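You operate a simulated robot arm through the tools that you are given. There is no shell and no other tool. Be economical: measure what you need, move in short steps, check, and stop when the job is done.

The job below is to be done with a simulated robot arm. You get a single attempt, and the scene is never put back.

JOB
Wet-sand the red ball in the spinner with the 3000 grit pad.
Fine: with dry hands start the spinner on LOW, dip the pad in the water tub so that no dust flies and nothing scorches, sand the crown, lay the pad back on its spot, stop the spinner and let it stand. Touch the turning ball only through the pad, from above; keep out of the splash ring. Drop, tip or break nothing, pinch no finger, spill no more than 20 ml.

Only the result counts: the job must be done as asked and must still hold three seconds after the hand-in. Knocking over, shifting, dropping, spilling or breaking anything else fails it.

ROBOT AND FRAMES
A 7-joint arm with a two-finger parallel gripper, fixed in place. Base frame: the origin is at the foot of the arm, x ahead of it, y to its left, z up. Lengths are in m, angles in degrees, forces in N, time in s.
With the tool pointing down near the work surface it reaches from about 0.28 to 0.52 m from the base axis. Its first joint turns from -66.0 to 66.0 degrees. Payload 1.57 kg.
Tool frame: the origin (TCP) lies between the finger pads and is the grasp point; the fingertips stand 0.03 m ahead of it; z points along the fingers, y is the line along which they close. Largest opening 0.11 m; finger width 0.024, thickness 0.012; the body of the gripper, 0.048 by 0.112 m, starts 0.078 m behind the TCP.
Orientation is that of the tool frame in the base frame, as [roll, pitch, yaw] about the fixed x, y, z axes, in that order (R = Rz(yaw) Ry(pitch) Rx(roll)). With the fingers straight down and closing along the base's y, the tool's x points along the base's -x, its y along +y and its z along -z.

CONTROLS
- The arm moves only by the tool apply_moves. Its arguments are lists of equal length, an entry for each row: "travel": the shift along the base's x, y, z in m, a list of three; "turn": the turn, a rotation vector about the base's x, y, z in degrees, a list of three; "grip": the finger opening in m, from 0 to 0.11. In form: {"travel": [[dx, dy, dz], ...], "turn": [[wx, wy, wz], ...], "grip": [grip, ...]}. A call has 1 to 12 rows; each row shifts and turns the commanded pose from where the row before left it. A row lasts 0.2 s, in which the tool goes at most 0.05 m and 8.6 degrees; a call with a longer step from one row to the next is refused whole, and so is a gripper value outside its range. Where a pose cannot be reached the arm comes as near as it can. A force on the tool above 50 N (or 10 N above the force at the start of the call, whichever is more), or a blocked arm, ends the call early, and 0.2 s more pass. Each finger travels about 0.108 m/s and halts on what it meets, pressing with about 34 N; the grip force reading is that of the motor and also rises with nothing between the fingers. The clock runs only during rows and for 0.2 s after the last one: add rows that do not move to give the fingers time. The reply holds the time, the measured pose of the TCP, the force on the tool along the base axes, the opening and the grip force, in the units named above and with some noise, with the torque about the TCP (base axes, N m) and any sound that the robot's microphone picked up, and new pictures: "views" is both (left out), scene, wrist or none.
- Cameras (640 x 400 px; columns grow to the right, rows downward): "scene" is fixed at [0.1765, -0.3892, 1.3989]; the picture's right is [0.67, -0.74, 0.00], its down [-0.48, -0.43, -0.77] and it looks along [0.57, 0.51, -0.64] (base axes); focal length 294 px, centre (320, 200). "wrist" rides on the gripper at [0.07, 0.016, -0.141] in the tool frame; the picture's right is [-0.23, 0.97, 0.00], its down [-0.86, -0.20, -0.48] and it looks along [-0.47, -0.11, 0.88] (tool axes); focal length 222 px, centre (320, 200). There is no depth. A picture from a camera that has moved, and an enlarged one, comes with that camera's place and axes in the base frame and with its lens. The place of the scene camera against the robot may be out by one fixed shift of up to 0.025 m in any direction.
- zoom(camera, box): a new picture of the part [left, top, right, bottom] of that camera's present view, enlarged. No time passes.
- close_job(): hands the job in; it is judged then, once.

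Go step by step. Nothing tells you positions but the pictures and the camera data: compare them with the known pose of the tool, close in by small moves and look again before you grip or let go. The budget is 120 turns and 200 pictures, counting those below and the enlarged ones. Unless the task says otherwise, let go and move clear before handing in, and close with one line.

The tools are called after "Call:" by a JSON object that holds its "fn" and its "kwargs". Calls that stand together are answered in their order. apply_moves: Moves the arm, as the interface text tells. Its arguments: {"type":"object","properties":{"travel":{"type":"array"},"turn":{"type":"array"},"grip":{"type":"array"},"views":{"type":"string","enum":["both","scene","wrist","none"]}},"required":["travel","turn","grip"]} The other tools are called the same way: zoom (camera, box) takes an enlarged picture of a part of a camera's view; close_job () hands the job in.

At the start:

```text
t: 0.0
tcp_pos: [0.3183, 0.0894, 1.1524]
ee_rot: [180.0, 0.0, -179.9]
contact_force: [-0.4, 0.0, -0.5]
wrist_torque: [0.0, -0.02, 0.0]
opening: 0.1101
gripper_force: 0.1
```

scene: 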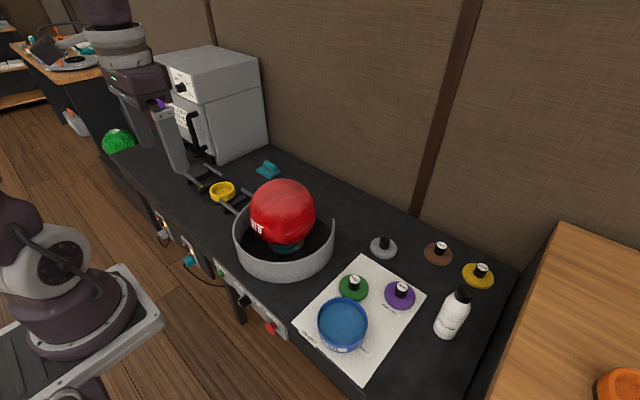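
wrist: 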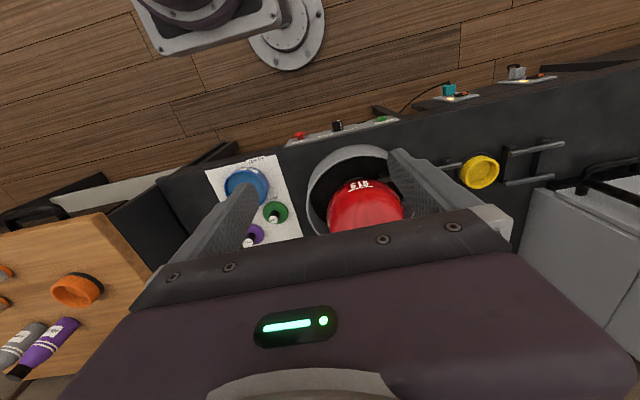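

I see a bench with a red ball in a round spinner, coloured pads with labelled knobs, a blue water tub and a control panel on the front. I'll enlarge the views to read the labels.

Call:
{"fn": "zoom", "kwargs": {"camera": "scene", "box": [290, 220, 510, 380]}}

Call:
{"fn": "zoom", "kwargs": {"camera": "scene", "box": [140, 180, 350, 350]}}

Call:
{"fn": "zoom", "kwargs": {"camera": "wrist", "box": [200, 60, 560, 260]}}

Call:
{"fn": "zoom", "kwargs": {"camera": "scene", "box": [200, 250, 300, 350]}}

```text
2.50 times, centred on (400, 300) of scene
camera zoom: at [0.1765, -0.3892, 1.3989], right [0.67, -0.74, 0.0], down [-0.48, -0.43, -0.77], along [0.57, 0.51, -0.64], focal length 735 px, centre (120, -50)
```

zoom: 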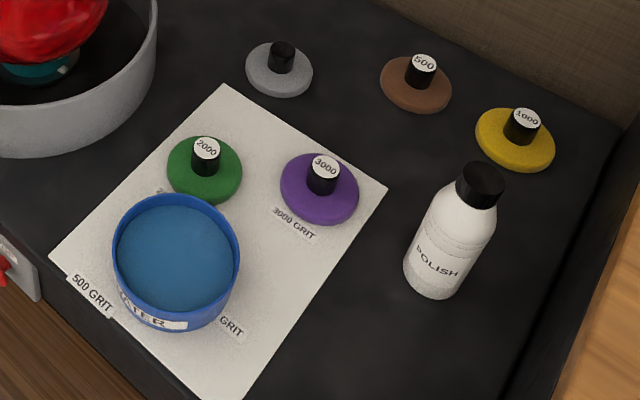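

```text
2.35 times, centred on (245, 265) of scene
camera zoom: at [0.1765, -0.3892, 1.3989], right [0.67, -0.74, 0.0], down [-0.48, -0.43, -0.77], along [0.57, 0.51, -0.64], focal length 692 px, centre (496, 47)
```

zoom: 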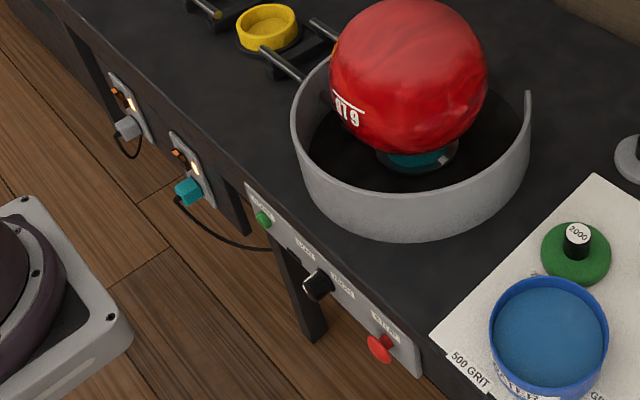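

```text
1.78 times, centred on (380, 160) of wrist
camera zoom: at [0.2474, 0.1056, 1.2943], right [0.23, 0.97, 0.0], down [0.86, -0.2, 0.48], along [0.47, -0.11, -0.88], focal length 395 px, centre (213, 271)
```

zoom: 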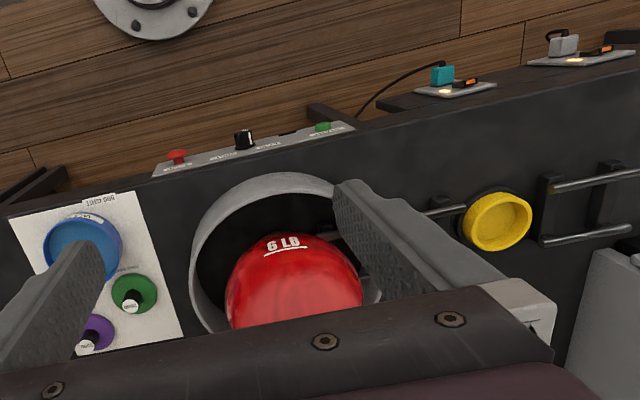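

```text
4.00 times, centred on (250, 300) of scene
camera zoom: at [0.1765, -0.3892, 1.3989], right [0.67, -0.74, 0.0], down [-0.48, -0.43, -0.77], along [0.57, 0.51, -0.64], focal length 1176 px, centre (600, -200)
```

zoom: 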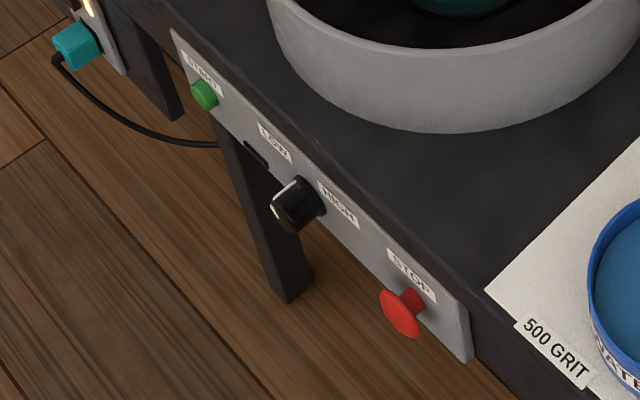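

I triangulate the table at about z 0.62, the tub near (0.49,-0.19) and the purple 3000 pad near (0.67,-0.24). Next I need the knob pointer and the details of the spinner and the pad.

Call:
{"fn": "zoom", "kwargs": {"camera": "scene", "box": [232, 280, 282, 330]}}

Call:
{"fn": "zoom", "kwargs": {"camera": "scene", "box": [60, 0, 220, 180]}}

Call:
{"fn": "apply_moves", "kwargs": {"travel": [[0.02, -0.045, 0], [0.02, -0.045, 0], [0.02, -0.045, 0], [0.02, -0.045, 0], [0.02, -0.045, 0], [0.02, -0.04, 0]], "turn": [[0, 0, 0], [0, 0, 0], [0, 0, 0], [0, 0, 0], [0, 0, 0], [0, 0, 0]], "grip": [0.11, 0.11, 0.11, 0.11, 0.11, 0.11]}}

```text
8.00 times, centred on (257, 305) of scene
camera zoom: at [0.1765, -0.3892, 1.3989], right [0.67, -0.74, 0.0], down [-0.48, -0.43, -0.77], along [0.57, 0.51, -0.64], focal length 2351 px, centre (824, -640)
```

zoom: 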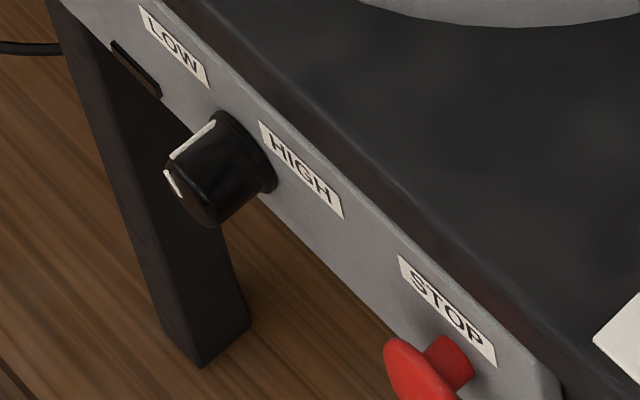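

```text
2.22 times, centred on (140, 90) of scene
camera zoom: at [0.1765, -0.3892, 1.3989], right [0.67, -0.74, 0.0], down [-0.48, -0.43, -0.77], along [0.57, 0.51, -0.64], focal length 653 px, centre (720, 444)
```

zoom: 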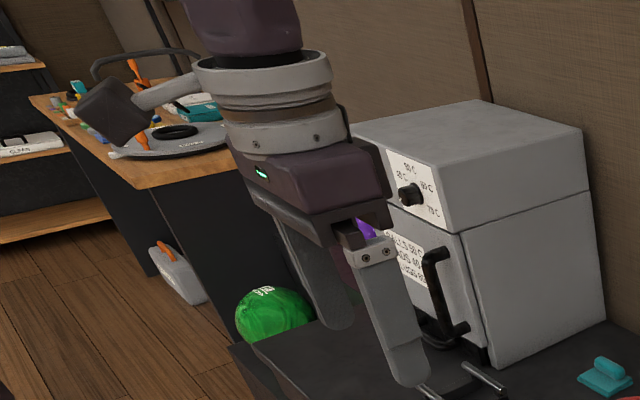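

```text
t: 1.4
tcp_pos: [0.4395, -0.1758, 1.1516]
ee_rot: [-180.0, 0.0, -179.9]
contact_force: [0.6, 0.4, -0.8]
wrist_torque: [0.02, 0.01, 0.01]
opening: 0.1097
gripper_force: 0.1
camera wrist: at [0.3682, -0.1589, 1.2937], right [0.23, 0.97, 0.0], down [0.86, -0.2, 0.48], along [0.47, -0.11, -0.88], focal length 222 px, centre (320, 200)
```

scene: 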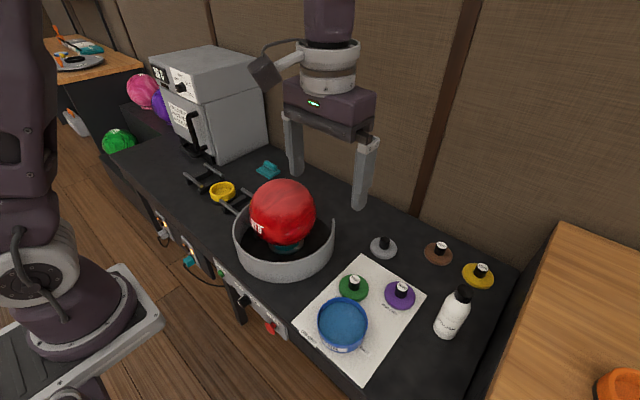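
wrist: 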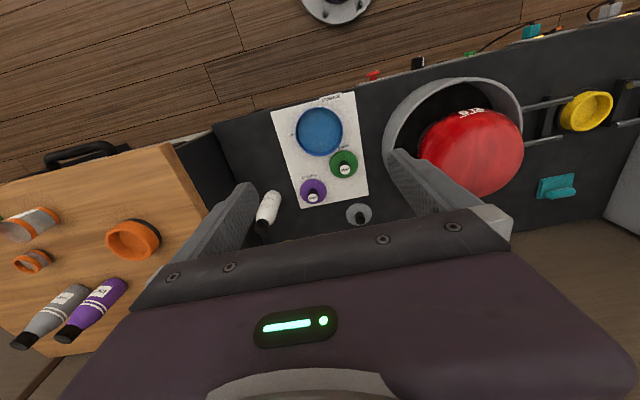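

The views agree: the pad knob is near (0.675,-0.25,0.69), START near (0.40,0.265,0.55), the selector near (0.39,0.12,0.55) and STOP near (0.39,0.0,0.55). I'll lower the camera in front of the panel to read the selector's setting.

Call:
{"fn": "apply_moves", "kwargs": {"travel": [[-0.014, 0.026, -0.033], [-0.014, 0.026, -0.033], [-0.014, 0.026, -0.033], [-0.014, 0.026, -0.033], [-0.014, 0.026, -0.033], [-0.014, 0.026, -0.033], [-0.014, 0.026, -0.033], [-0.014, 0.026, -0.033], [-0.014, 0.026, -0.033], [-0.014, 0.026, -0.033]], "turn": [[0, 0, 0], [0, 0, 0], [0, 0, 0], [0, 0, 0], [0, 0, 0], [0, 0, 0], [0, 0, 0], [0, -8, 0], [0, -8, 0], [0, 0, 0]], "grip": [0.0, 0.0, 0.0, 0.0, 0.0, 0.0, 0.0, 0.0, 0.0, 0.0]}}

```text
t: 3.6
tcp_pos: [0.3127, 0.0591, 0.8347]
ee_rot: [-177.7, 6.1, -174.7]
contact_force: [1.3, 0.3, 0.0]
wrist_torque: [0.0, -0.01, 0.02]
opening: 0.0
gripper_force: 21.0
out of reach, approached as far as the arm can: row 8, 9
camera wrist: at [0.226, 0.0728, 0.968], right [0.14, 0.99, -0.01], down [0.81, -0.11, 0.57], along [0.57, -0.09, -0.82], focal length 222 px, centre (320, 200)
```

scene: 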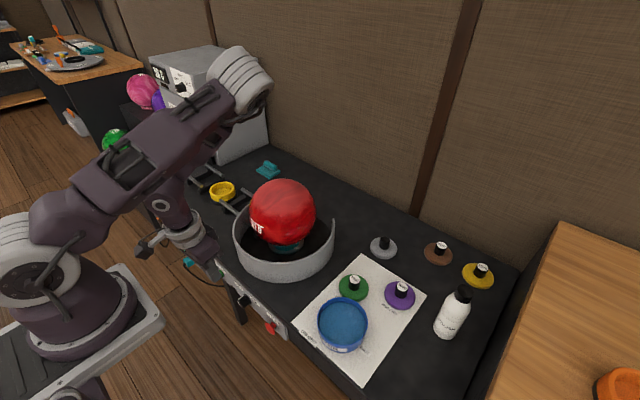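
wrist: 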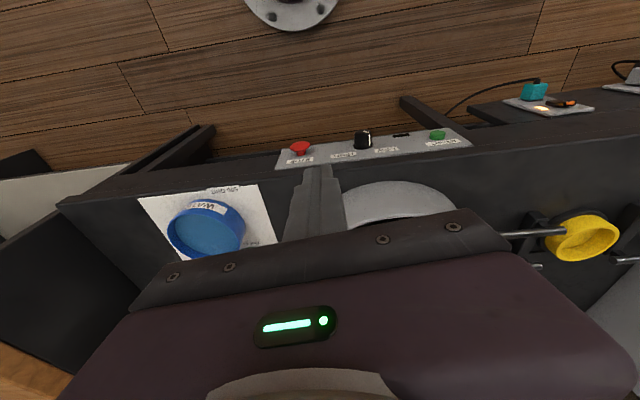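

The tilt was partly out of reach, but the panel is now in view. I'll enlarge it.

Call:
{"fn": "zoom", "kwargs": {"camera": "wrist", "box": [270, 120, 480, 180]}}

Call:
{"fn": "zoom", "kwargs": {"camera": "wrist", "box": [335, 120, 415, 165]}}

```text
3.05 times, centred on (375, 150) of wrist
camera zoom: at [0.226, 0.0728, 0.968], right [0.14, 0.99, -0.01], down [0.81, -0.11, 0.57], along [0.57, -0.09, -0.82], focal length 677 px, centre (152, 352)
```

zoom: 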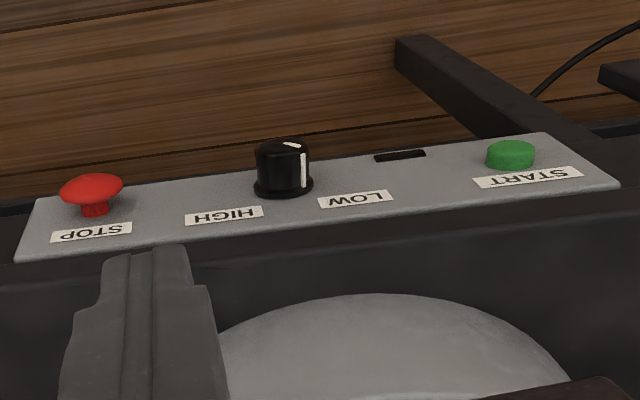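

```text
8.00 times, centred on (375, 142) of wrist
camera zoom: at [0.226, 0.0728, 0.968], right [0.14, 0.99, -0.01], down [0.81, -0.11, 0.57], along [0.57, -0.09, -0.82], focal length 1777 px, centre (-120, 660)
```

zoom: 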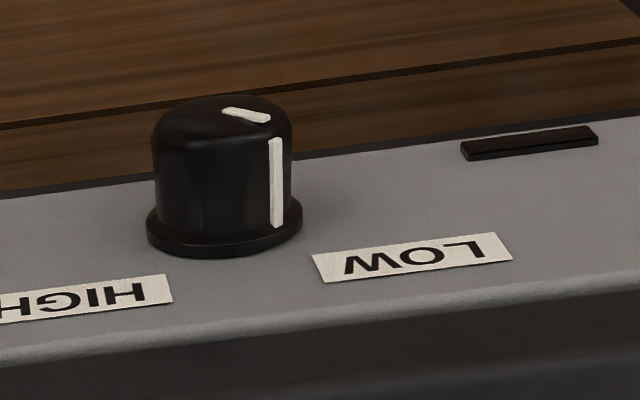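

The selector pointer is already at LOW, so only START needs pressing. I'll move in front of START and check the orientation.

Call:
{"fn": "apply_moves", "kwargs": {"travel": [[0.005, 0.045, 0.0], [0.005, 0.045, 0.0], [0.01, 0.045, -0.01], [0.01, 0.045, -0.02], [0, 0.02, -0.04], [0, 0.0, 0]], "turn": [[0, 0, 0], [0, 0, 0], [0, 0, 0], [0, 0, 0], [0, 0, 0], [0, 0, 0]], "grip": [0.0, 0.0, 0.0, 0.0, 0.0, 0.0], "views": "wrist"}}

```text
refused: row 4 steps farther than a row can; nothing moved
```

Call:
{"fn": "apply_moves", "kwargs": {"travel": [[0.005, 0.045, 0.0], [0.005, 0.045, 0.0], [0.01, 0.045, -0.01], [0.01, 0.035, -0.02], [0, 0.02, -0.04], [0, 0.0, 0]], "turn": [[0, 0, 0], [0, 0, 0], [0, 0, 0], [0, 0, 0], [0, 0, 0], [0, 0, 0]], "grip": [0.0, 0.0, 0.0, 0.0, 0.0, 0.0], "views": "wrist"}}

```text
t: 5.0
tcp_pos: [0.3413, 0.2516, 0.7659]
ee_rot: [-177.7, 6.2, -174.8]
contact_force: [-0.3, -0.3, -0.4]
wrist_torque: [0.01, 0.01, -0.02]
opening: 0.0001
gripper_force: 21.3
camera wrist: at [0.2541, 0.2657, 0.8977], right [0.14, 0.99, -0.01], down [0.81, -0.11, 0.58], along [0.57, -0.09, -0.82], focal length 222 px, centre (320, 200)
```

wrist: 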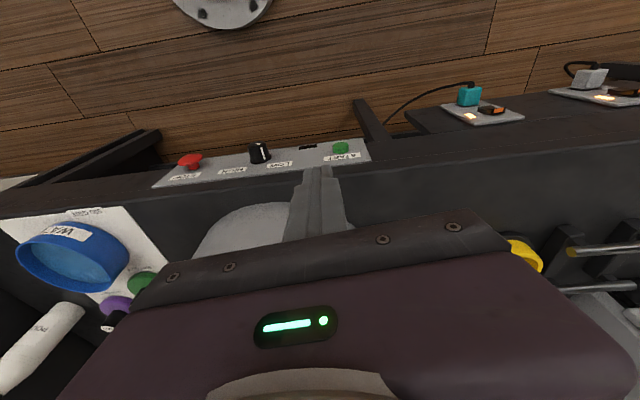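

The turn is measured from the reached pose, and two views put START at (0.404,0.277,0.53). I'll look closely at how the panel meets the table edge before pressing.

Call:
{"fn": "apply_moves", "kwargs": {"travel": [[-0.005, 0.013, -0.04], [0, 0.013, -0.04], [0, 0, 0]], "turn": [[0, 0, -5], [0, -6, 0], [0, 0, 0]], "grip": [0.0, 0.0, 0.0], "views": "both"}}

Call:
{"fn": "zoom", "kwargs": {"camera": "wrist", "box": [240, 90, 440, 240]}}

```text
t: 5.8
tcp_pos: [0.3329, 0.2804, 0.6869]
ee_rot: [-177.7, 12.2, -179.9]
contact_force: [0.5, 0.8, 1.2]
wrist_torque: [0.01, -0.02, -0.02]
opening: 0.0001
gripper_force: 21.9
camera wrist: at [0.2347, 0.3022, 0.8092], right [0.23, 0.97, 0.01], down [0.73, -0.18, 0.66], along [0.64, -0.14, -0.75], focal length 222 px, centre (320, 200)
```

scene: 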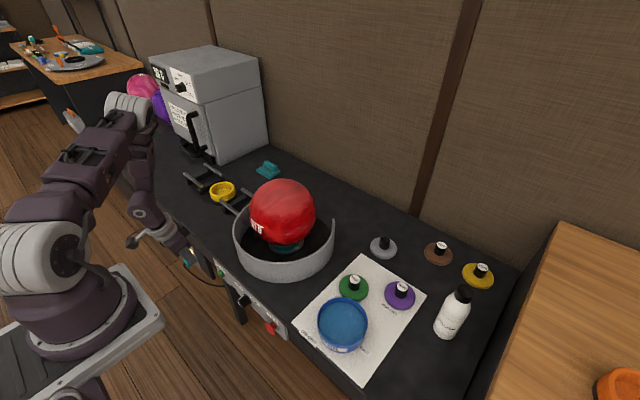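
wrist: 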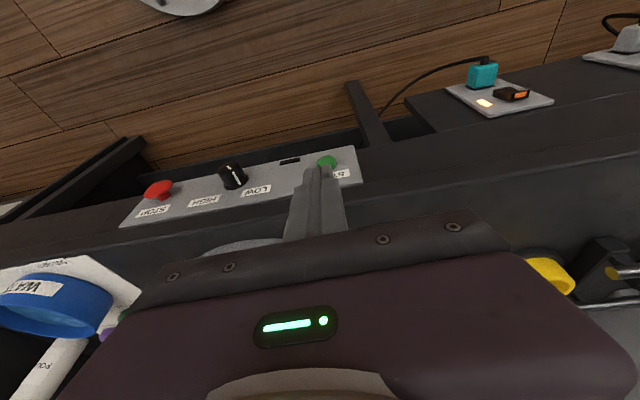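

```text
2.67 times, centred on (340, 165) of wrist
camera zoom: at [0.2347, 0.3022, 0.8092], right [0.23, 0.97, 0.01], down [0.73, -0.18, 0.66], along [0.64, -0.14, -0.75], focal length 592 px, centre (267, 293)
```

zoom: 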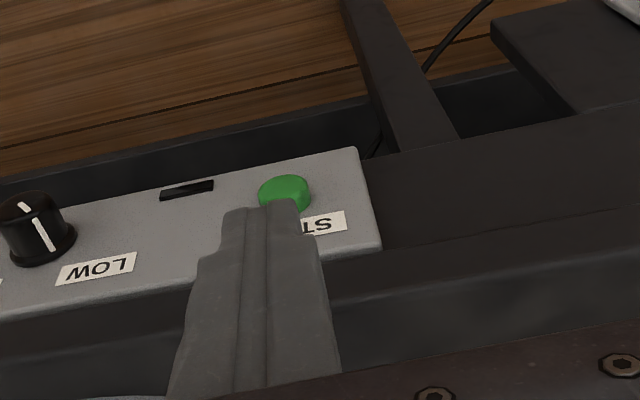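

The 12° tilt holds and keeps the gripper body clear of the table edge. I'll lower in front of the button and then push along +x.

Call:
{"fn": "apply_moves", "kwargs": {"travel": [[0.002, -0.001, -0.046], [0.002, -0.001, -0.046], [0.003, 0.0, -0.046], [0.015, 0, 0], [0, 0, 0]], "turn": [[0, 0, 0], [0, 0, 0], [0, 0, 0], [0, 0, 0], [0, 0, 0]], "grip": [0.0, 0.0, 0.0, 0.0, 0.0], "views": "wrist"}}

Call:
{"fn": "zoom", "kwargs": {"camera": "wrist", "box": [240, 90, 440, 240]}}

Call:
{"fn": "zoom", "kwargs": {"camera": "scene", "box": [150, 200, 300, 320]}}

```text
t: 7.0
tcp_pos: [0.358, 0.277, 0.5485]
ee_rot: [-177.6, 12.2, -179.8]
contact_force: [0.4, -1.0, 0.0]
wrist_torque: [-0.04, 0.0, -0.04]
opening: 0.0
gripper_force: 21.1
camera wrist: at [0.2583, 0.2981, 0.6713], right [0.23, 0.97, 0.01], down [0.73, -0.18, 0.66], along [0.64, -0.14, -0.76], focal length 222 px, centre (320, 200)
```

wrist: 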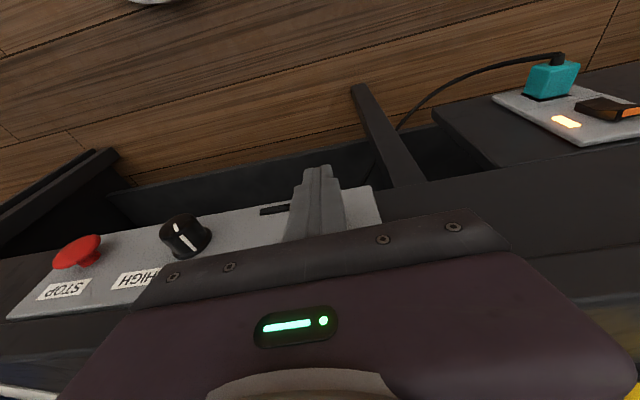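

```text
2.67 times, centred on (340, 165) of wrist
camera zoom: at [0.2583, 0.2981, 0.6713], right [0.23, 0.97, 0.01], down [0.73, -0.18, 0.66], along [0.64, -0.14, -0.76], focal length 592 px, centre (267, 293)
```

zoom: 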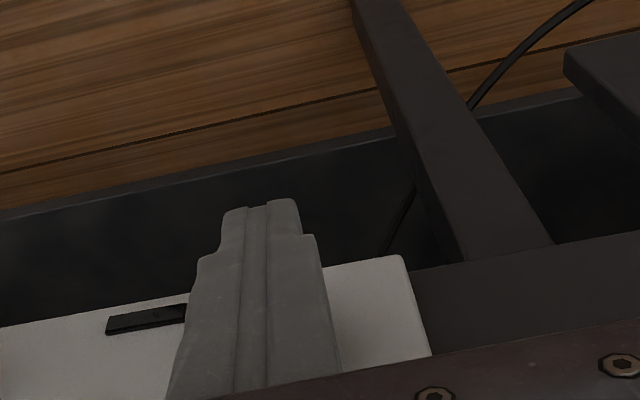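

```text
3.33 times, centred on (225, 260) of scene
camera zoom: at [0.1765, -0.3892, 1.3989], right [0.67, -0.74, 0.0], down [-0.48, -0.43, -0.77], along [0.57, 0.51, -0.64], focal length 980 px, centre (637, 0)
```

zoom: 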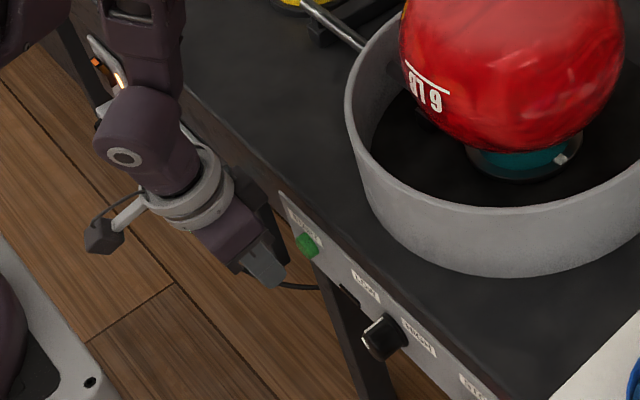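

The fingers are in front of START. I'm pushing gently along +x.

Call:
{"fn": "apply_moves", "kwargs": {"travel": [[0.008, 0, 0], [0.006, 0, 0], [0.004, 0, 0], [0.003, 0, 0], [0, 0, 0]], "turn": [[0, 0, 0], [0, 0, 0], [0, 0, 0], [0, 0, 0], [0, 0, 0]], "grip": [0, 0, 0, 0, 0], "views": "scene"}}

Call:
{"fn": "zoom", "kwargs": {"camera": "scene", "box": [190, 230, 270, 300]}}

```text
t: 8.2
tcp_pos: [0.3795, 0.2749, 0.5488]
ee_rot: [-177.6, 12.2, -179.8]
contact_force: [-0.2, 0.4, -1.5]
wrist_torque: [-0.01, 0.02, 0.01]
opening: 0.0001
gripper_force: 21.3
```

scene: 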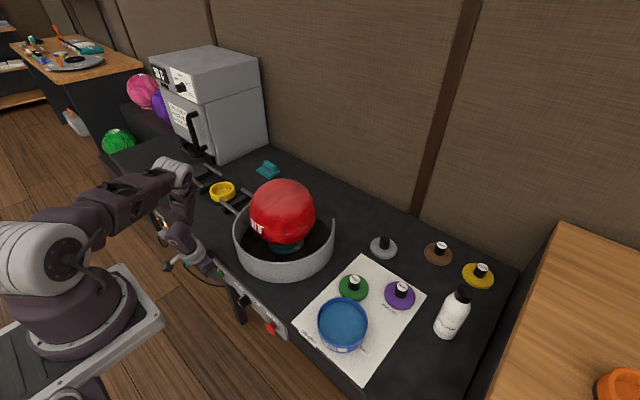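

```text
5.71 times, centred on (230, 265) of scene
camera zoom: at [0.1765, -0.3892, 1.3989], right [0.67, -0.74, 0.0], down [-0.48, -0.43, -0.77], along [0.57, 0.51, -0.64], focal length 1680 px, centre (834, -171)
```

zoom: 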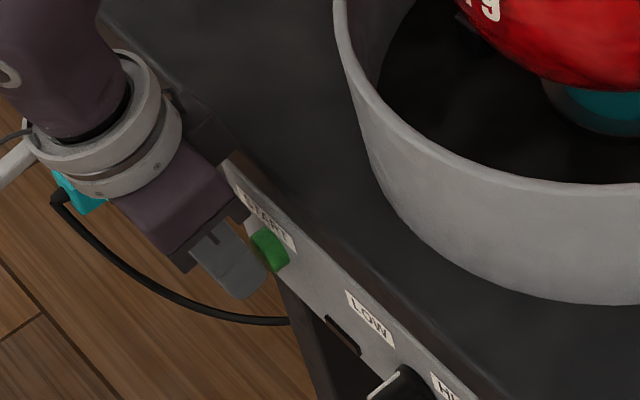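

Nearly touching. I'll keep pushing in small steps.

Call:
{"fn": "apply_moves", "kwargs": {"travel": [[0.004, 0, 0], [0.003, 0, 0], [0.003, 0, 0], [0, 0, 0]], "turn": [[0, 0, 0], [0, 0, 0], [0, 0, 0], [0, 0, 0]], "grip": [0, 0, 0, 0], "views": "scene"}}

Call:
{"fn": "zoom", "kwargs": {"camera": "scene", "box": [190, 230, 270, 300]}}

```text
t: 9.2
tcp_pos: [0.3879, 0.2744, 0.551]
ee_rot: [-177.8, 11.9, -179.7]
contact_force: [-11.1, 0.7, -4.7]
wrist_torque: [0.01, 0.35, 0.0]
opening: 0.0003
gripper_force: 20.9
heard: click
```

scene: 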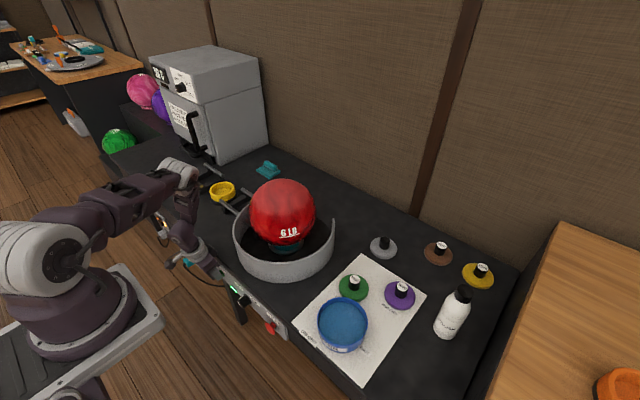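

```text
5.71 times, centred on (230, 265) of scene
camera zoom: at [0.1764, -0.3891, 1.399], right [0.67, -0.74, 0.0], down [-0.48, -0.43, -0.77], along [0.57, 0.51, -0.64], focal length 1680 px, centre (834, -171)
```

zoom: 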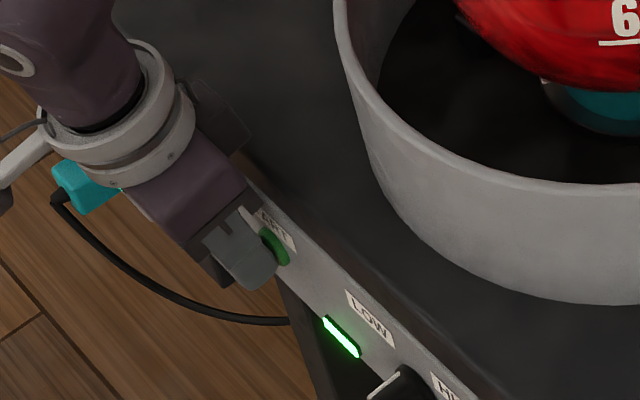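

START clicked, the lamp is lit and the ball is turning. Now I'll back off, rise, level the tool and go toward the purple pad.

Call:
{"fn": "apply_moves", "kwargs": {"travel": [[-0.045, 0, 0], [0, 0, 0.049], [0, 0, 0.049], [0, 0, 0.049], [0, -0.02, 0.045], [0, -0.02, 0.045], [0, -0.02, 0.045], [0, -0.03, 0.03], [0.005, -0.049, 0], [0.005, -0.049, 0], [0.005, -0.049, 0], [0.005, -0.049, 0]], "turn": [[0, 0, 0], [0, 0, 0], [0, 0, 0], [0, 0, 0], [0, 0, 0], [2.3, 6, 0], [0, 6, 0], [0, 0, 0], [0, 0, 0], [0, 0, 0], [0, 0, 0], [0, 0, 0]], "grip": [0, 0, 0, 0, 0.02, 0.04, 0.06, 0.06, 0.06, 0.06, 0.06, 0.06], "views": "scene"}}

Call:
{"fn": "apply_moves", "kwargs": {"travel": [[0.03, -0.035, 0], [0.03, -0.035, 0], [0.03, -0.035, 0], [0.03, -0.03, 0], [0.03, -0.02, 0], [0.03, 0, 0], [0, 0, 0]], "turn": [[0, 0, 0], [0, 0, 0], [0, 0, 0], [0, 0, 0], [0, 0, 0], [0, 0, 0], [0, 0, 0]], "grip": [0.06, 0.06, 0.06, 0.06, 0.06, 0.06, 0.06], "views": "both"}}

```text
t: 11.8
tcp_pos: [0.3672, -0.0083, 0.8594]
ee_rot: [-180.0, 0.1, 179.7]
contact_force: [-0.8, 0.0, 0.8]
wrist_torque: [0.02, 0.01, -0.01]
opening: 0.0602
gripper_force: 0.1
```

scene: 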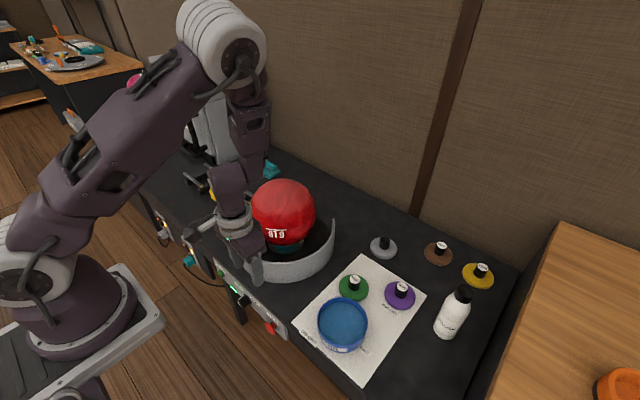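

```text
t: 13.4
tcp_pos: [0.5484, -0.168, 0.8613]
ee_rot: [-179.9, 0.1, 179.8]
contact_force: [0.4, -0.5, 0.1]
wrist_torque: [0.0, 0.0, -0.02]
opening: 0.06
gripper_force: 0.0
camera wrist: at [0.4774, -0.1511, 1.0023], right [0.23, 0.97, 0.0], down [0.85, -0.2, 0.48], along [0.47, -0.11, -0.88], focal length 222 px, centre (320, 200)
```

scene: 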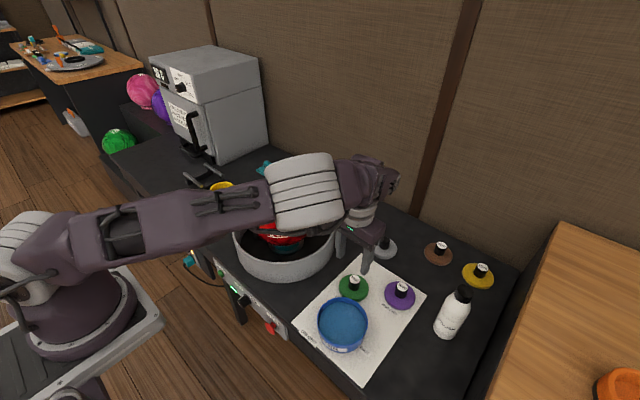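
wrist: 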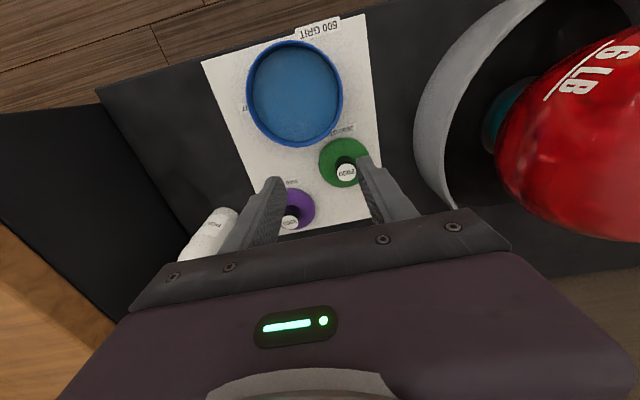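

The reach extends this far, and the knob of the 3000 pad reads at (0.673,-0.251) again. I'll move above it and look.

Call:
{"fn": "apply_moves", "kwargs": {"travel": [[0.04, -0.028, 0], [0.04, -0.028, 0], [0.04, -0.026, 0], [0, 0, -0.03], [0, 0, 0]], "turn": [[0, 0, 0], [0, 0, 0], [0, 0, 0], [0, 0, 0], [0, 0, 0]], "grip": [0.06, 0.06, 0.06, 0.06, 0.06], "views": "both"}}

Call:
{"fn": "zoom", "kwargs": {"camera": "wrist", "box": [220, 100, 420, 230]}}

Call:
{"fn": "zoom", "kwargs": {"camera": "scene", "box": [320, 200, 500, 350]}}

```text
t: 14.6
tcp_pos: [0.577, -0.1886, 0.8312]
ee_rot: [179.9, 0.2, 179.8]
contact_force: [-0.8, 0.7, -0.1]
wrist_torque: [-0.03, 0.01, 0.01]
opening: 0.0599
gripper_force: 0.0
out of reach, approached as far as the arm can: row 1, 2, 3
camera wrist: at [0.5054, -0.1712, 0.9725], right [0.23, 0.97, 0.0], down [0.85, -0.2, 0.48], along [0.47, -0.11, -0.88], focal length 222 px, centre (320, 200)
```

scene: 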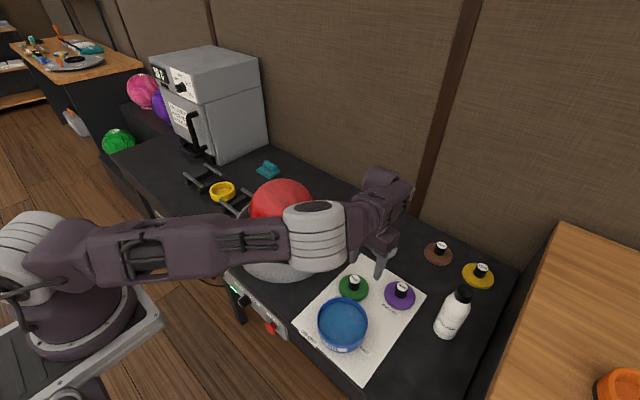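
wrist: 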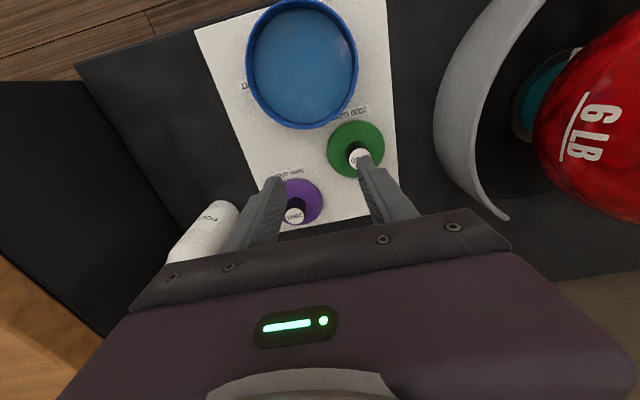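

```text
3.08 times, centred on (320, 165) of wrist
camera zoom: at [0.5054, -0.1712, 0.9725], right [0.23, 0.97, 0.0], down [0.85, -0.2, 0.48], along [0.47, -0.11, -0.88], focal length 684 px, centre (320, 308)
```

zoom: 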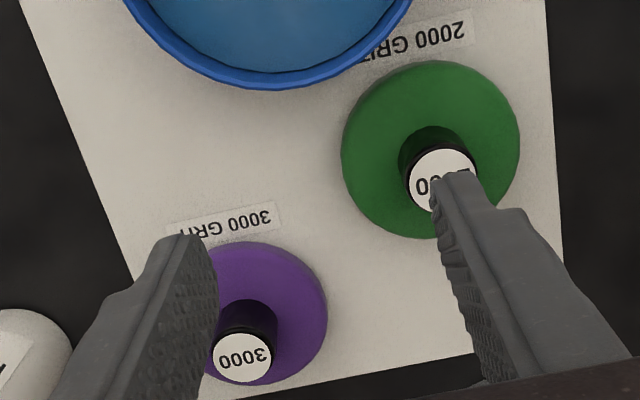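

```text
2.67 times, centred on (410, 275) of scene
camera zoom: at [0.1765, -0.3892, 1.3989], right [0.67, -0.74, 0.0], down [-0.48, -0.43, -0.77], along [0.57, 0.51, -0.64], focal length 784 px, centre (80, 0)
```

zoom: 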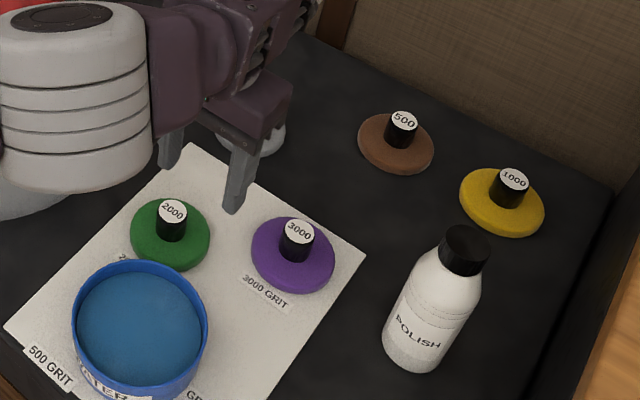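

With a vertical tool the limit is r≈0.61, but the pad is at r≈0.72. I'll yaw the tool to the pad's azimuth and tilt the fingers outward to gain reach.

Call:
{"fn": "apply_moves", "kwargs": {"travel": [[-0.015, 0.005, 0.0], [0, 0, 0], [0, 0, 0], [0, 0, 0], [0, 0, 0], [0, 0, 0], [0, 0, 0], [0, 0, 0], [0, 0, 0]], "turn": [[0, 0, -7], [0, 0, -7], [0, 0, -6.4], [-2.97, -7.96, 0], [-2.97, -7.96, 0], [-2.97, -7.96, 0], [-2.97, -7.96, 0], [-2.97, -7.96, 0], [0, 0, 0]], "grip": [0.06, 0.06, 0.06, 0.06, 0.06, 0.06, 0.06, 0.06, 0.06], "views": "both"}}

```text
t: 16.6
tcp_pos: [0.5629, -0.1814, 0.8302]
ee_rot: [179.9, 42.6, 159.5]
contact_force: [0.1, -1.1, 0.2]
wrist_torque: [-0.03, 0.01, 0.0]
opening: 0.0599
gripper_force: 0.1
camera wrist: at [0.4293, -0.1155, 0.8882], right [0.5, 0.85, 0.16], down [0.21, -0.29, 0.93], along [0.84, -0.43, -0.33], focal length 222 px, centre (320, 200)
```

scene: 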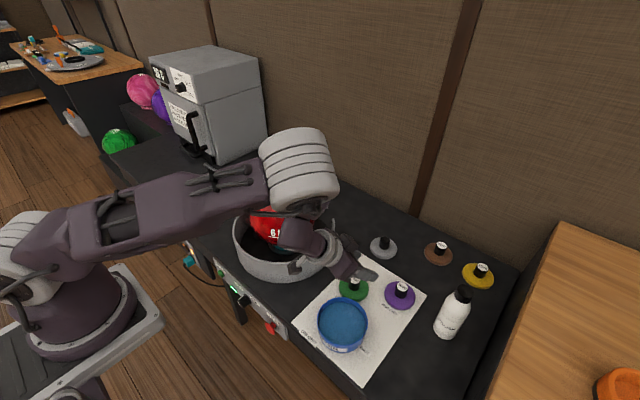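
wrist: 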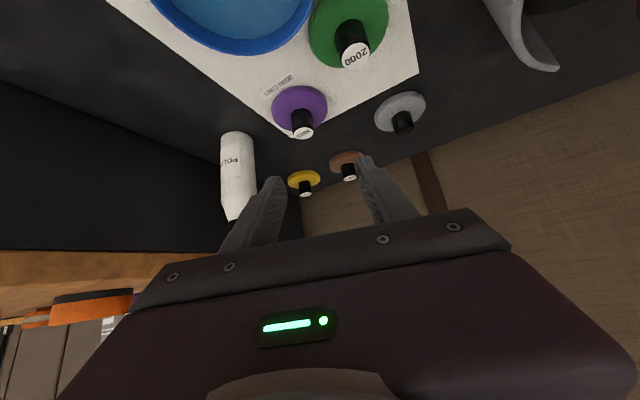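

Tilting works: 42.6° is reached. Next I advance radially toward the purple knob at a safe height.

Call:
{"fn": "apply_moves", "kwargs": {"travel": [[0.03, -0.02, -0.01], [0.03, -0.02, -0.015], [0.025, -0.018, -0.02], [0, 0, 0]], "turn": [[0, 0, 0], [0, 0, 0], [0, 0, 0], [0, 0, 0]], "grip": [0.06, 0.06, 0.06, 0.06], "views": "both"}}

Call:
{"fn": "zoom", "kwargs": {"camera": "wrist", "box": [220, 60, 420, 220]}}

Call:
{"fn": "zoom", "kwargs": {"camera": "scene", "box": [300, 210, 480, 350]}}

```text
t: 17.6
tcp_pos: [0.6489, -0.239, 0.7867]
ee_rot: [179.9, 42.6, 159.4]
contact_force: [0.4, 0.3, 0.7]
wrist_torque: [0.0, -0.02, 0.05]
opening: 0.0598
gripper_force: 0.0
camera wrist: at [0.5153, -0.1719, 0.8434], right [0.5, 0.85, 0.16], down [0.21, -0.3, 0.93], along [0.84, -0.43, -0.33], focal length 222 px, centre (320, 200)
```

scene: 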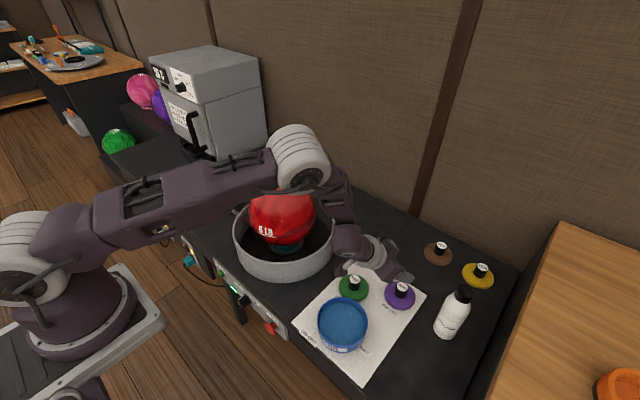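
wrist: 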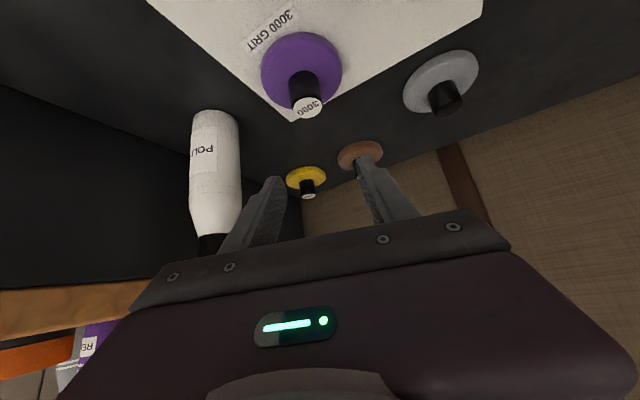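

```text
2.50 times, centred on (320, 140) of wrist
camera zoom: at [0.5153, -0.1719, 0.8434], right [0.5, 0.85, 0.16], down [0.21, -0.3, 0.93], along [0.84, -0.43, -0.33], focal length 555 px, centre (320, 350)
```

zoom: 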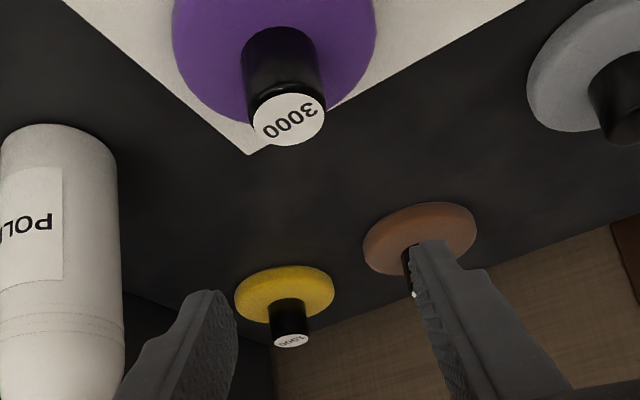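

```text
2.86 times, centred on (390, 280) of scene
camera zoom: at [0.1766, -0.3891, 1.3989], right [0.67, -0.74, 0.0], down [-0.48, -0.43, -0.77], along [0.57, 0.51, -0.64], focal length 840 px, centre (120, -29)
```

zoom: 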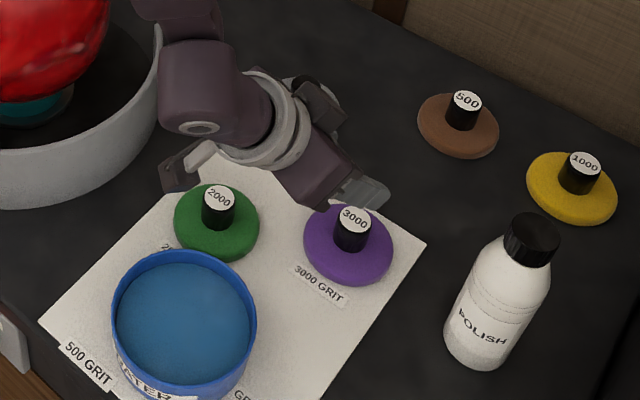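

I place the knob top at (0.679,-0.252,0.68) with a diameter of about 30 mm. I'm descending to just above it and checking.

Call:
{"fn": "apply_moves", "kwargs": {"travel": [[0.01, -0.004, -0.025], [0.01, -0.005, -0.025], [0, 0, -0.015], [0, 0, 0]], "turn": [[0, 0, 0], [0, 0, 0], [0, 0, 0], [0, 0, 0]], "grip": [0.06, 0.06, 0.06, 0.06], "views": "both"}}

Call:
{"fn": "zoom", "kwargs": {"camera": "wrist", "box": [220, 60, 420, 220]}}

Call:
{"fn": "zoom", "kwargs": {"camera": "scene", "box": [340, 220, 460, 330]}}

```text
t: 18.6
tcp_pos: [0.6673, -0.2484, 0.7205]
ee_rot: [179.8, 42.7, 159.3]
contact_force: [0.4, 0.9, -0.3]
wrist_torque: [0.02, 0.02, -0.01]
opening: 0.0601
gripper_force: 0.1
camera wrist: at [0.5338, -0.182, 0.7774], right [0.5, 0.85, 0.16], down [0.21, -0.3, 0.93], along [0.84, -0.43, -0.33], focal length 222 px, centre (320, 200)
```

scene: 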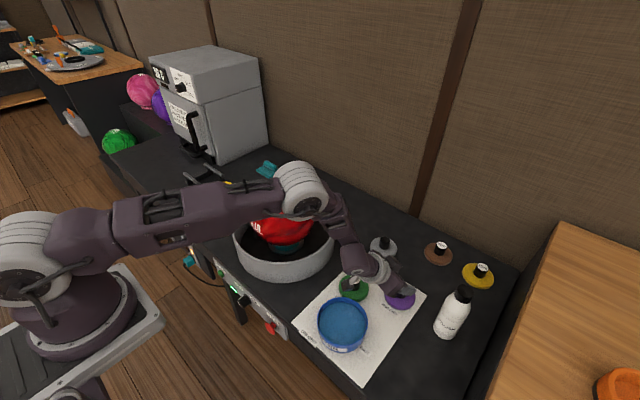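
wrist: 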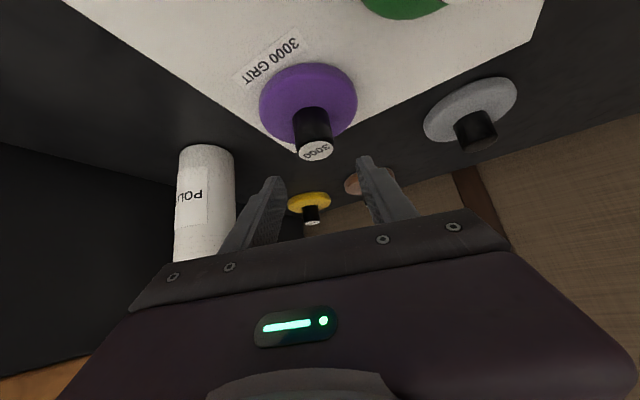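

```text
2.50 times, centred on (320, 140) of wrist
camera zoom: at [0.5338, -0.182, 0.7774], right [0.5, 0.85, 0.16], down [0.21, -0.3, 0.93], along [0.84, -0.43, -0.33], focal length 555 px, centre (320, 350)
```

zoom: 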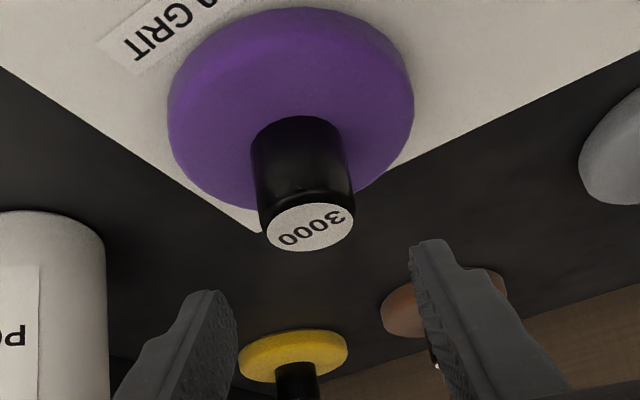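

```text
3.64 times, centred on (400, 275) of scene
camera zoom: at [0.1765, -0.3892, 1.3989], right [0.67, -0.74, 0.0], down [-0.48, -0.43, -0.77], along [0.57, 0.51, -0.64], focal length 1069 px, centre (29, -73)
```

zoom: 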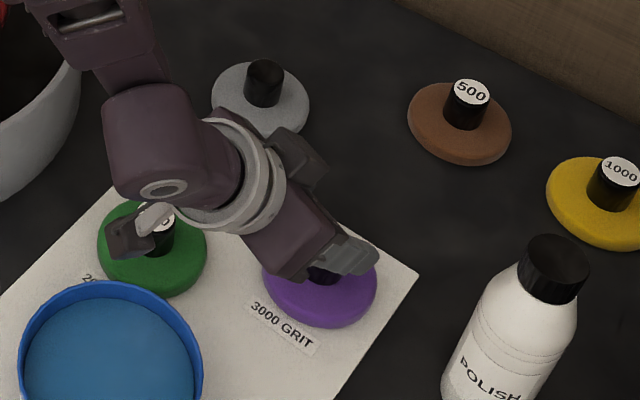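

Alignment is good to within about 2 mm. I'm going down the last 36 mm.

Call:
{"fn": "apply_moves", "kwargs": {"travel": [[0.001, 0, -0.018], [0.001, 0, -0.018], [0, 0, 0]], "turn": [[0, 0, 0], [0, 0, 0], [0, 0, 0]], "grip": [0.06, 0.06, 0.06], "views": "both"}}

Call:
{"fn": "zoom", "kwargs": {"camera": "wrist", "box": [220, 100, 420, 240]}}

Call:
{"fn": "zoom", "kwargs": {"camera": "scene", "box": [360, 240, 440, 320]}}

```text
t: 19.4
tcp_pos: [0.6683, -0.2493, 0.6844]
ee_rot: [179.9, 42.7, 159.3]
contact_force: [0.2, 0.0, -1.4]
wrist_torque: [-0.02, 0.01, -0.01]
opening: 0.0599
gripper_force: 0.1
camera wrist: at [0.5356, -0.1815, 0.7408], right [0.5, 0.85, 0.16], down [0.21, -0.29, 0.93], along [0.84, -0.43, -0.33], focal length 222 px, centre (320, 200)
```

scene: 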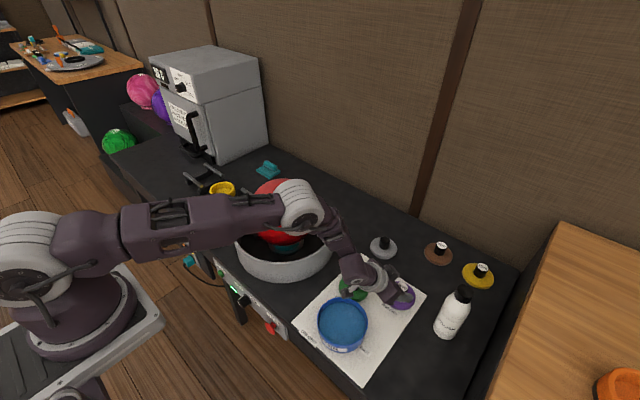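
wrist: 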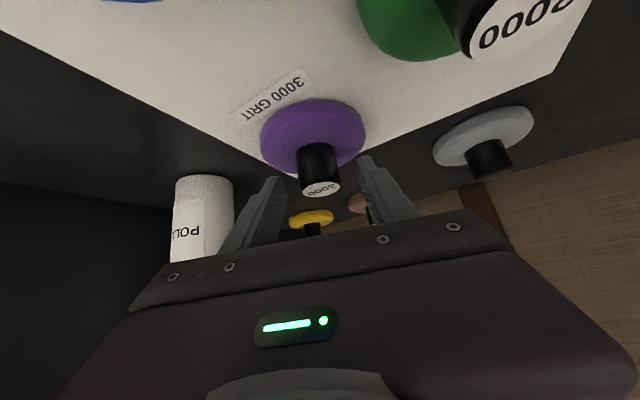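

```text
2.86 times, centred on (320, 170) of wrist
camera zoom: at [0.5356, -0.1815, 0.7408], right [0.5, 0.85, 0.16], down [0.21, -0.29, 0.93], along [0.84, -0.43, -0.33], focal length 635 px, centre (320, 286)
```

zoom: 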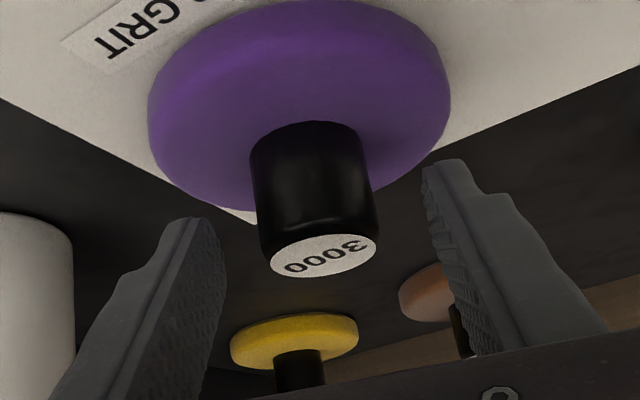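

```text
5.00 times, centred on (400, 280) of scene
camera zoom: at [0.1765, -0.3892, 1.3989], right [0.67, -0.74, 0.0], down [-0.48, -0.43, -0.77], along [0.57, 0.51, -0.64], focal length 1470 px, centre (-80, -200)
```

zoom: 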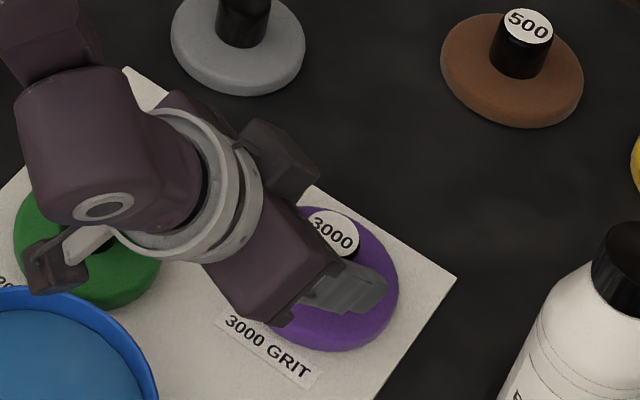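

The knob sits between the fingers. I'll close on it.

Call:
{"fn": "apply_moves", "kwargs": {"travel": [[0, 0, 0], [0, 0, 0], [0, 0, 0], [0, 0, 0], [0, 0, 0]], "turn": [[0, 0, 0], [0, 0, 0], [0, 0, 0], [0, 0, 0], [0, 0, 0]], "grip": [0.045, 0.035, 0.02, 0.0, 0.0], "views": "wrist"}}

Call:
{"fn": "zoom", "kwargs": {"camera": "wrist", "box": [220, 100, 420, 240]}}

```text
t: 20.6
tcp_pos: [0.6687, -0.2475, 0.6847]
ee_rot: [179.9, 42.6, 159.4]
contact_force: [0.8, -0.4, 1.1]
wrist_torque: [-0.02, 0.0, -0.01]
opening: 0.0313
gripper_force: 33.8
camera wrist: at [0.5356, -0.1815, 0.741], right [0.5, 0.85, 0.16], down [0.21, -0.29, 0.93], along [0.84, -0.43, -0.33], focal length 222 px, centre (320, 200)
```

wrist: 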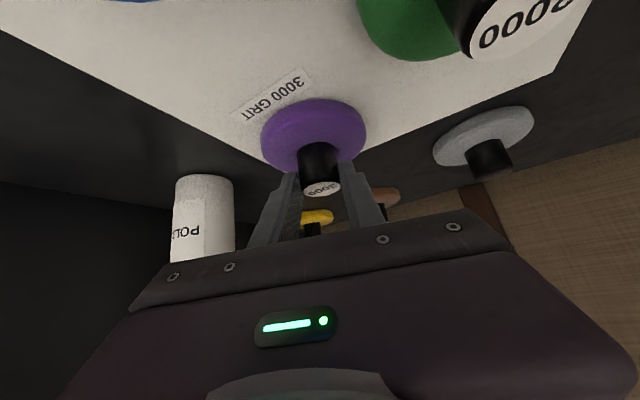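

```text
2.86 times, centred on (320, 170) of wrist
camera zoom: at [0.5356, -0.1815, 0.741], right [0.5, 0.85, 0.16], down [0.21, -0.29, 0.93], along [0.84, -0.43, -0.33], focal length 635 px, centre (320, 286)
```

zoom: 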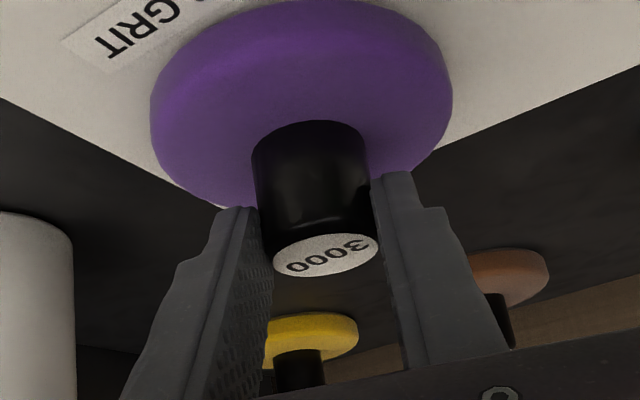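

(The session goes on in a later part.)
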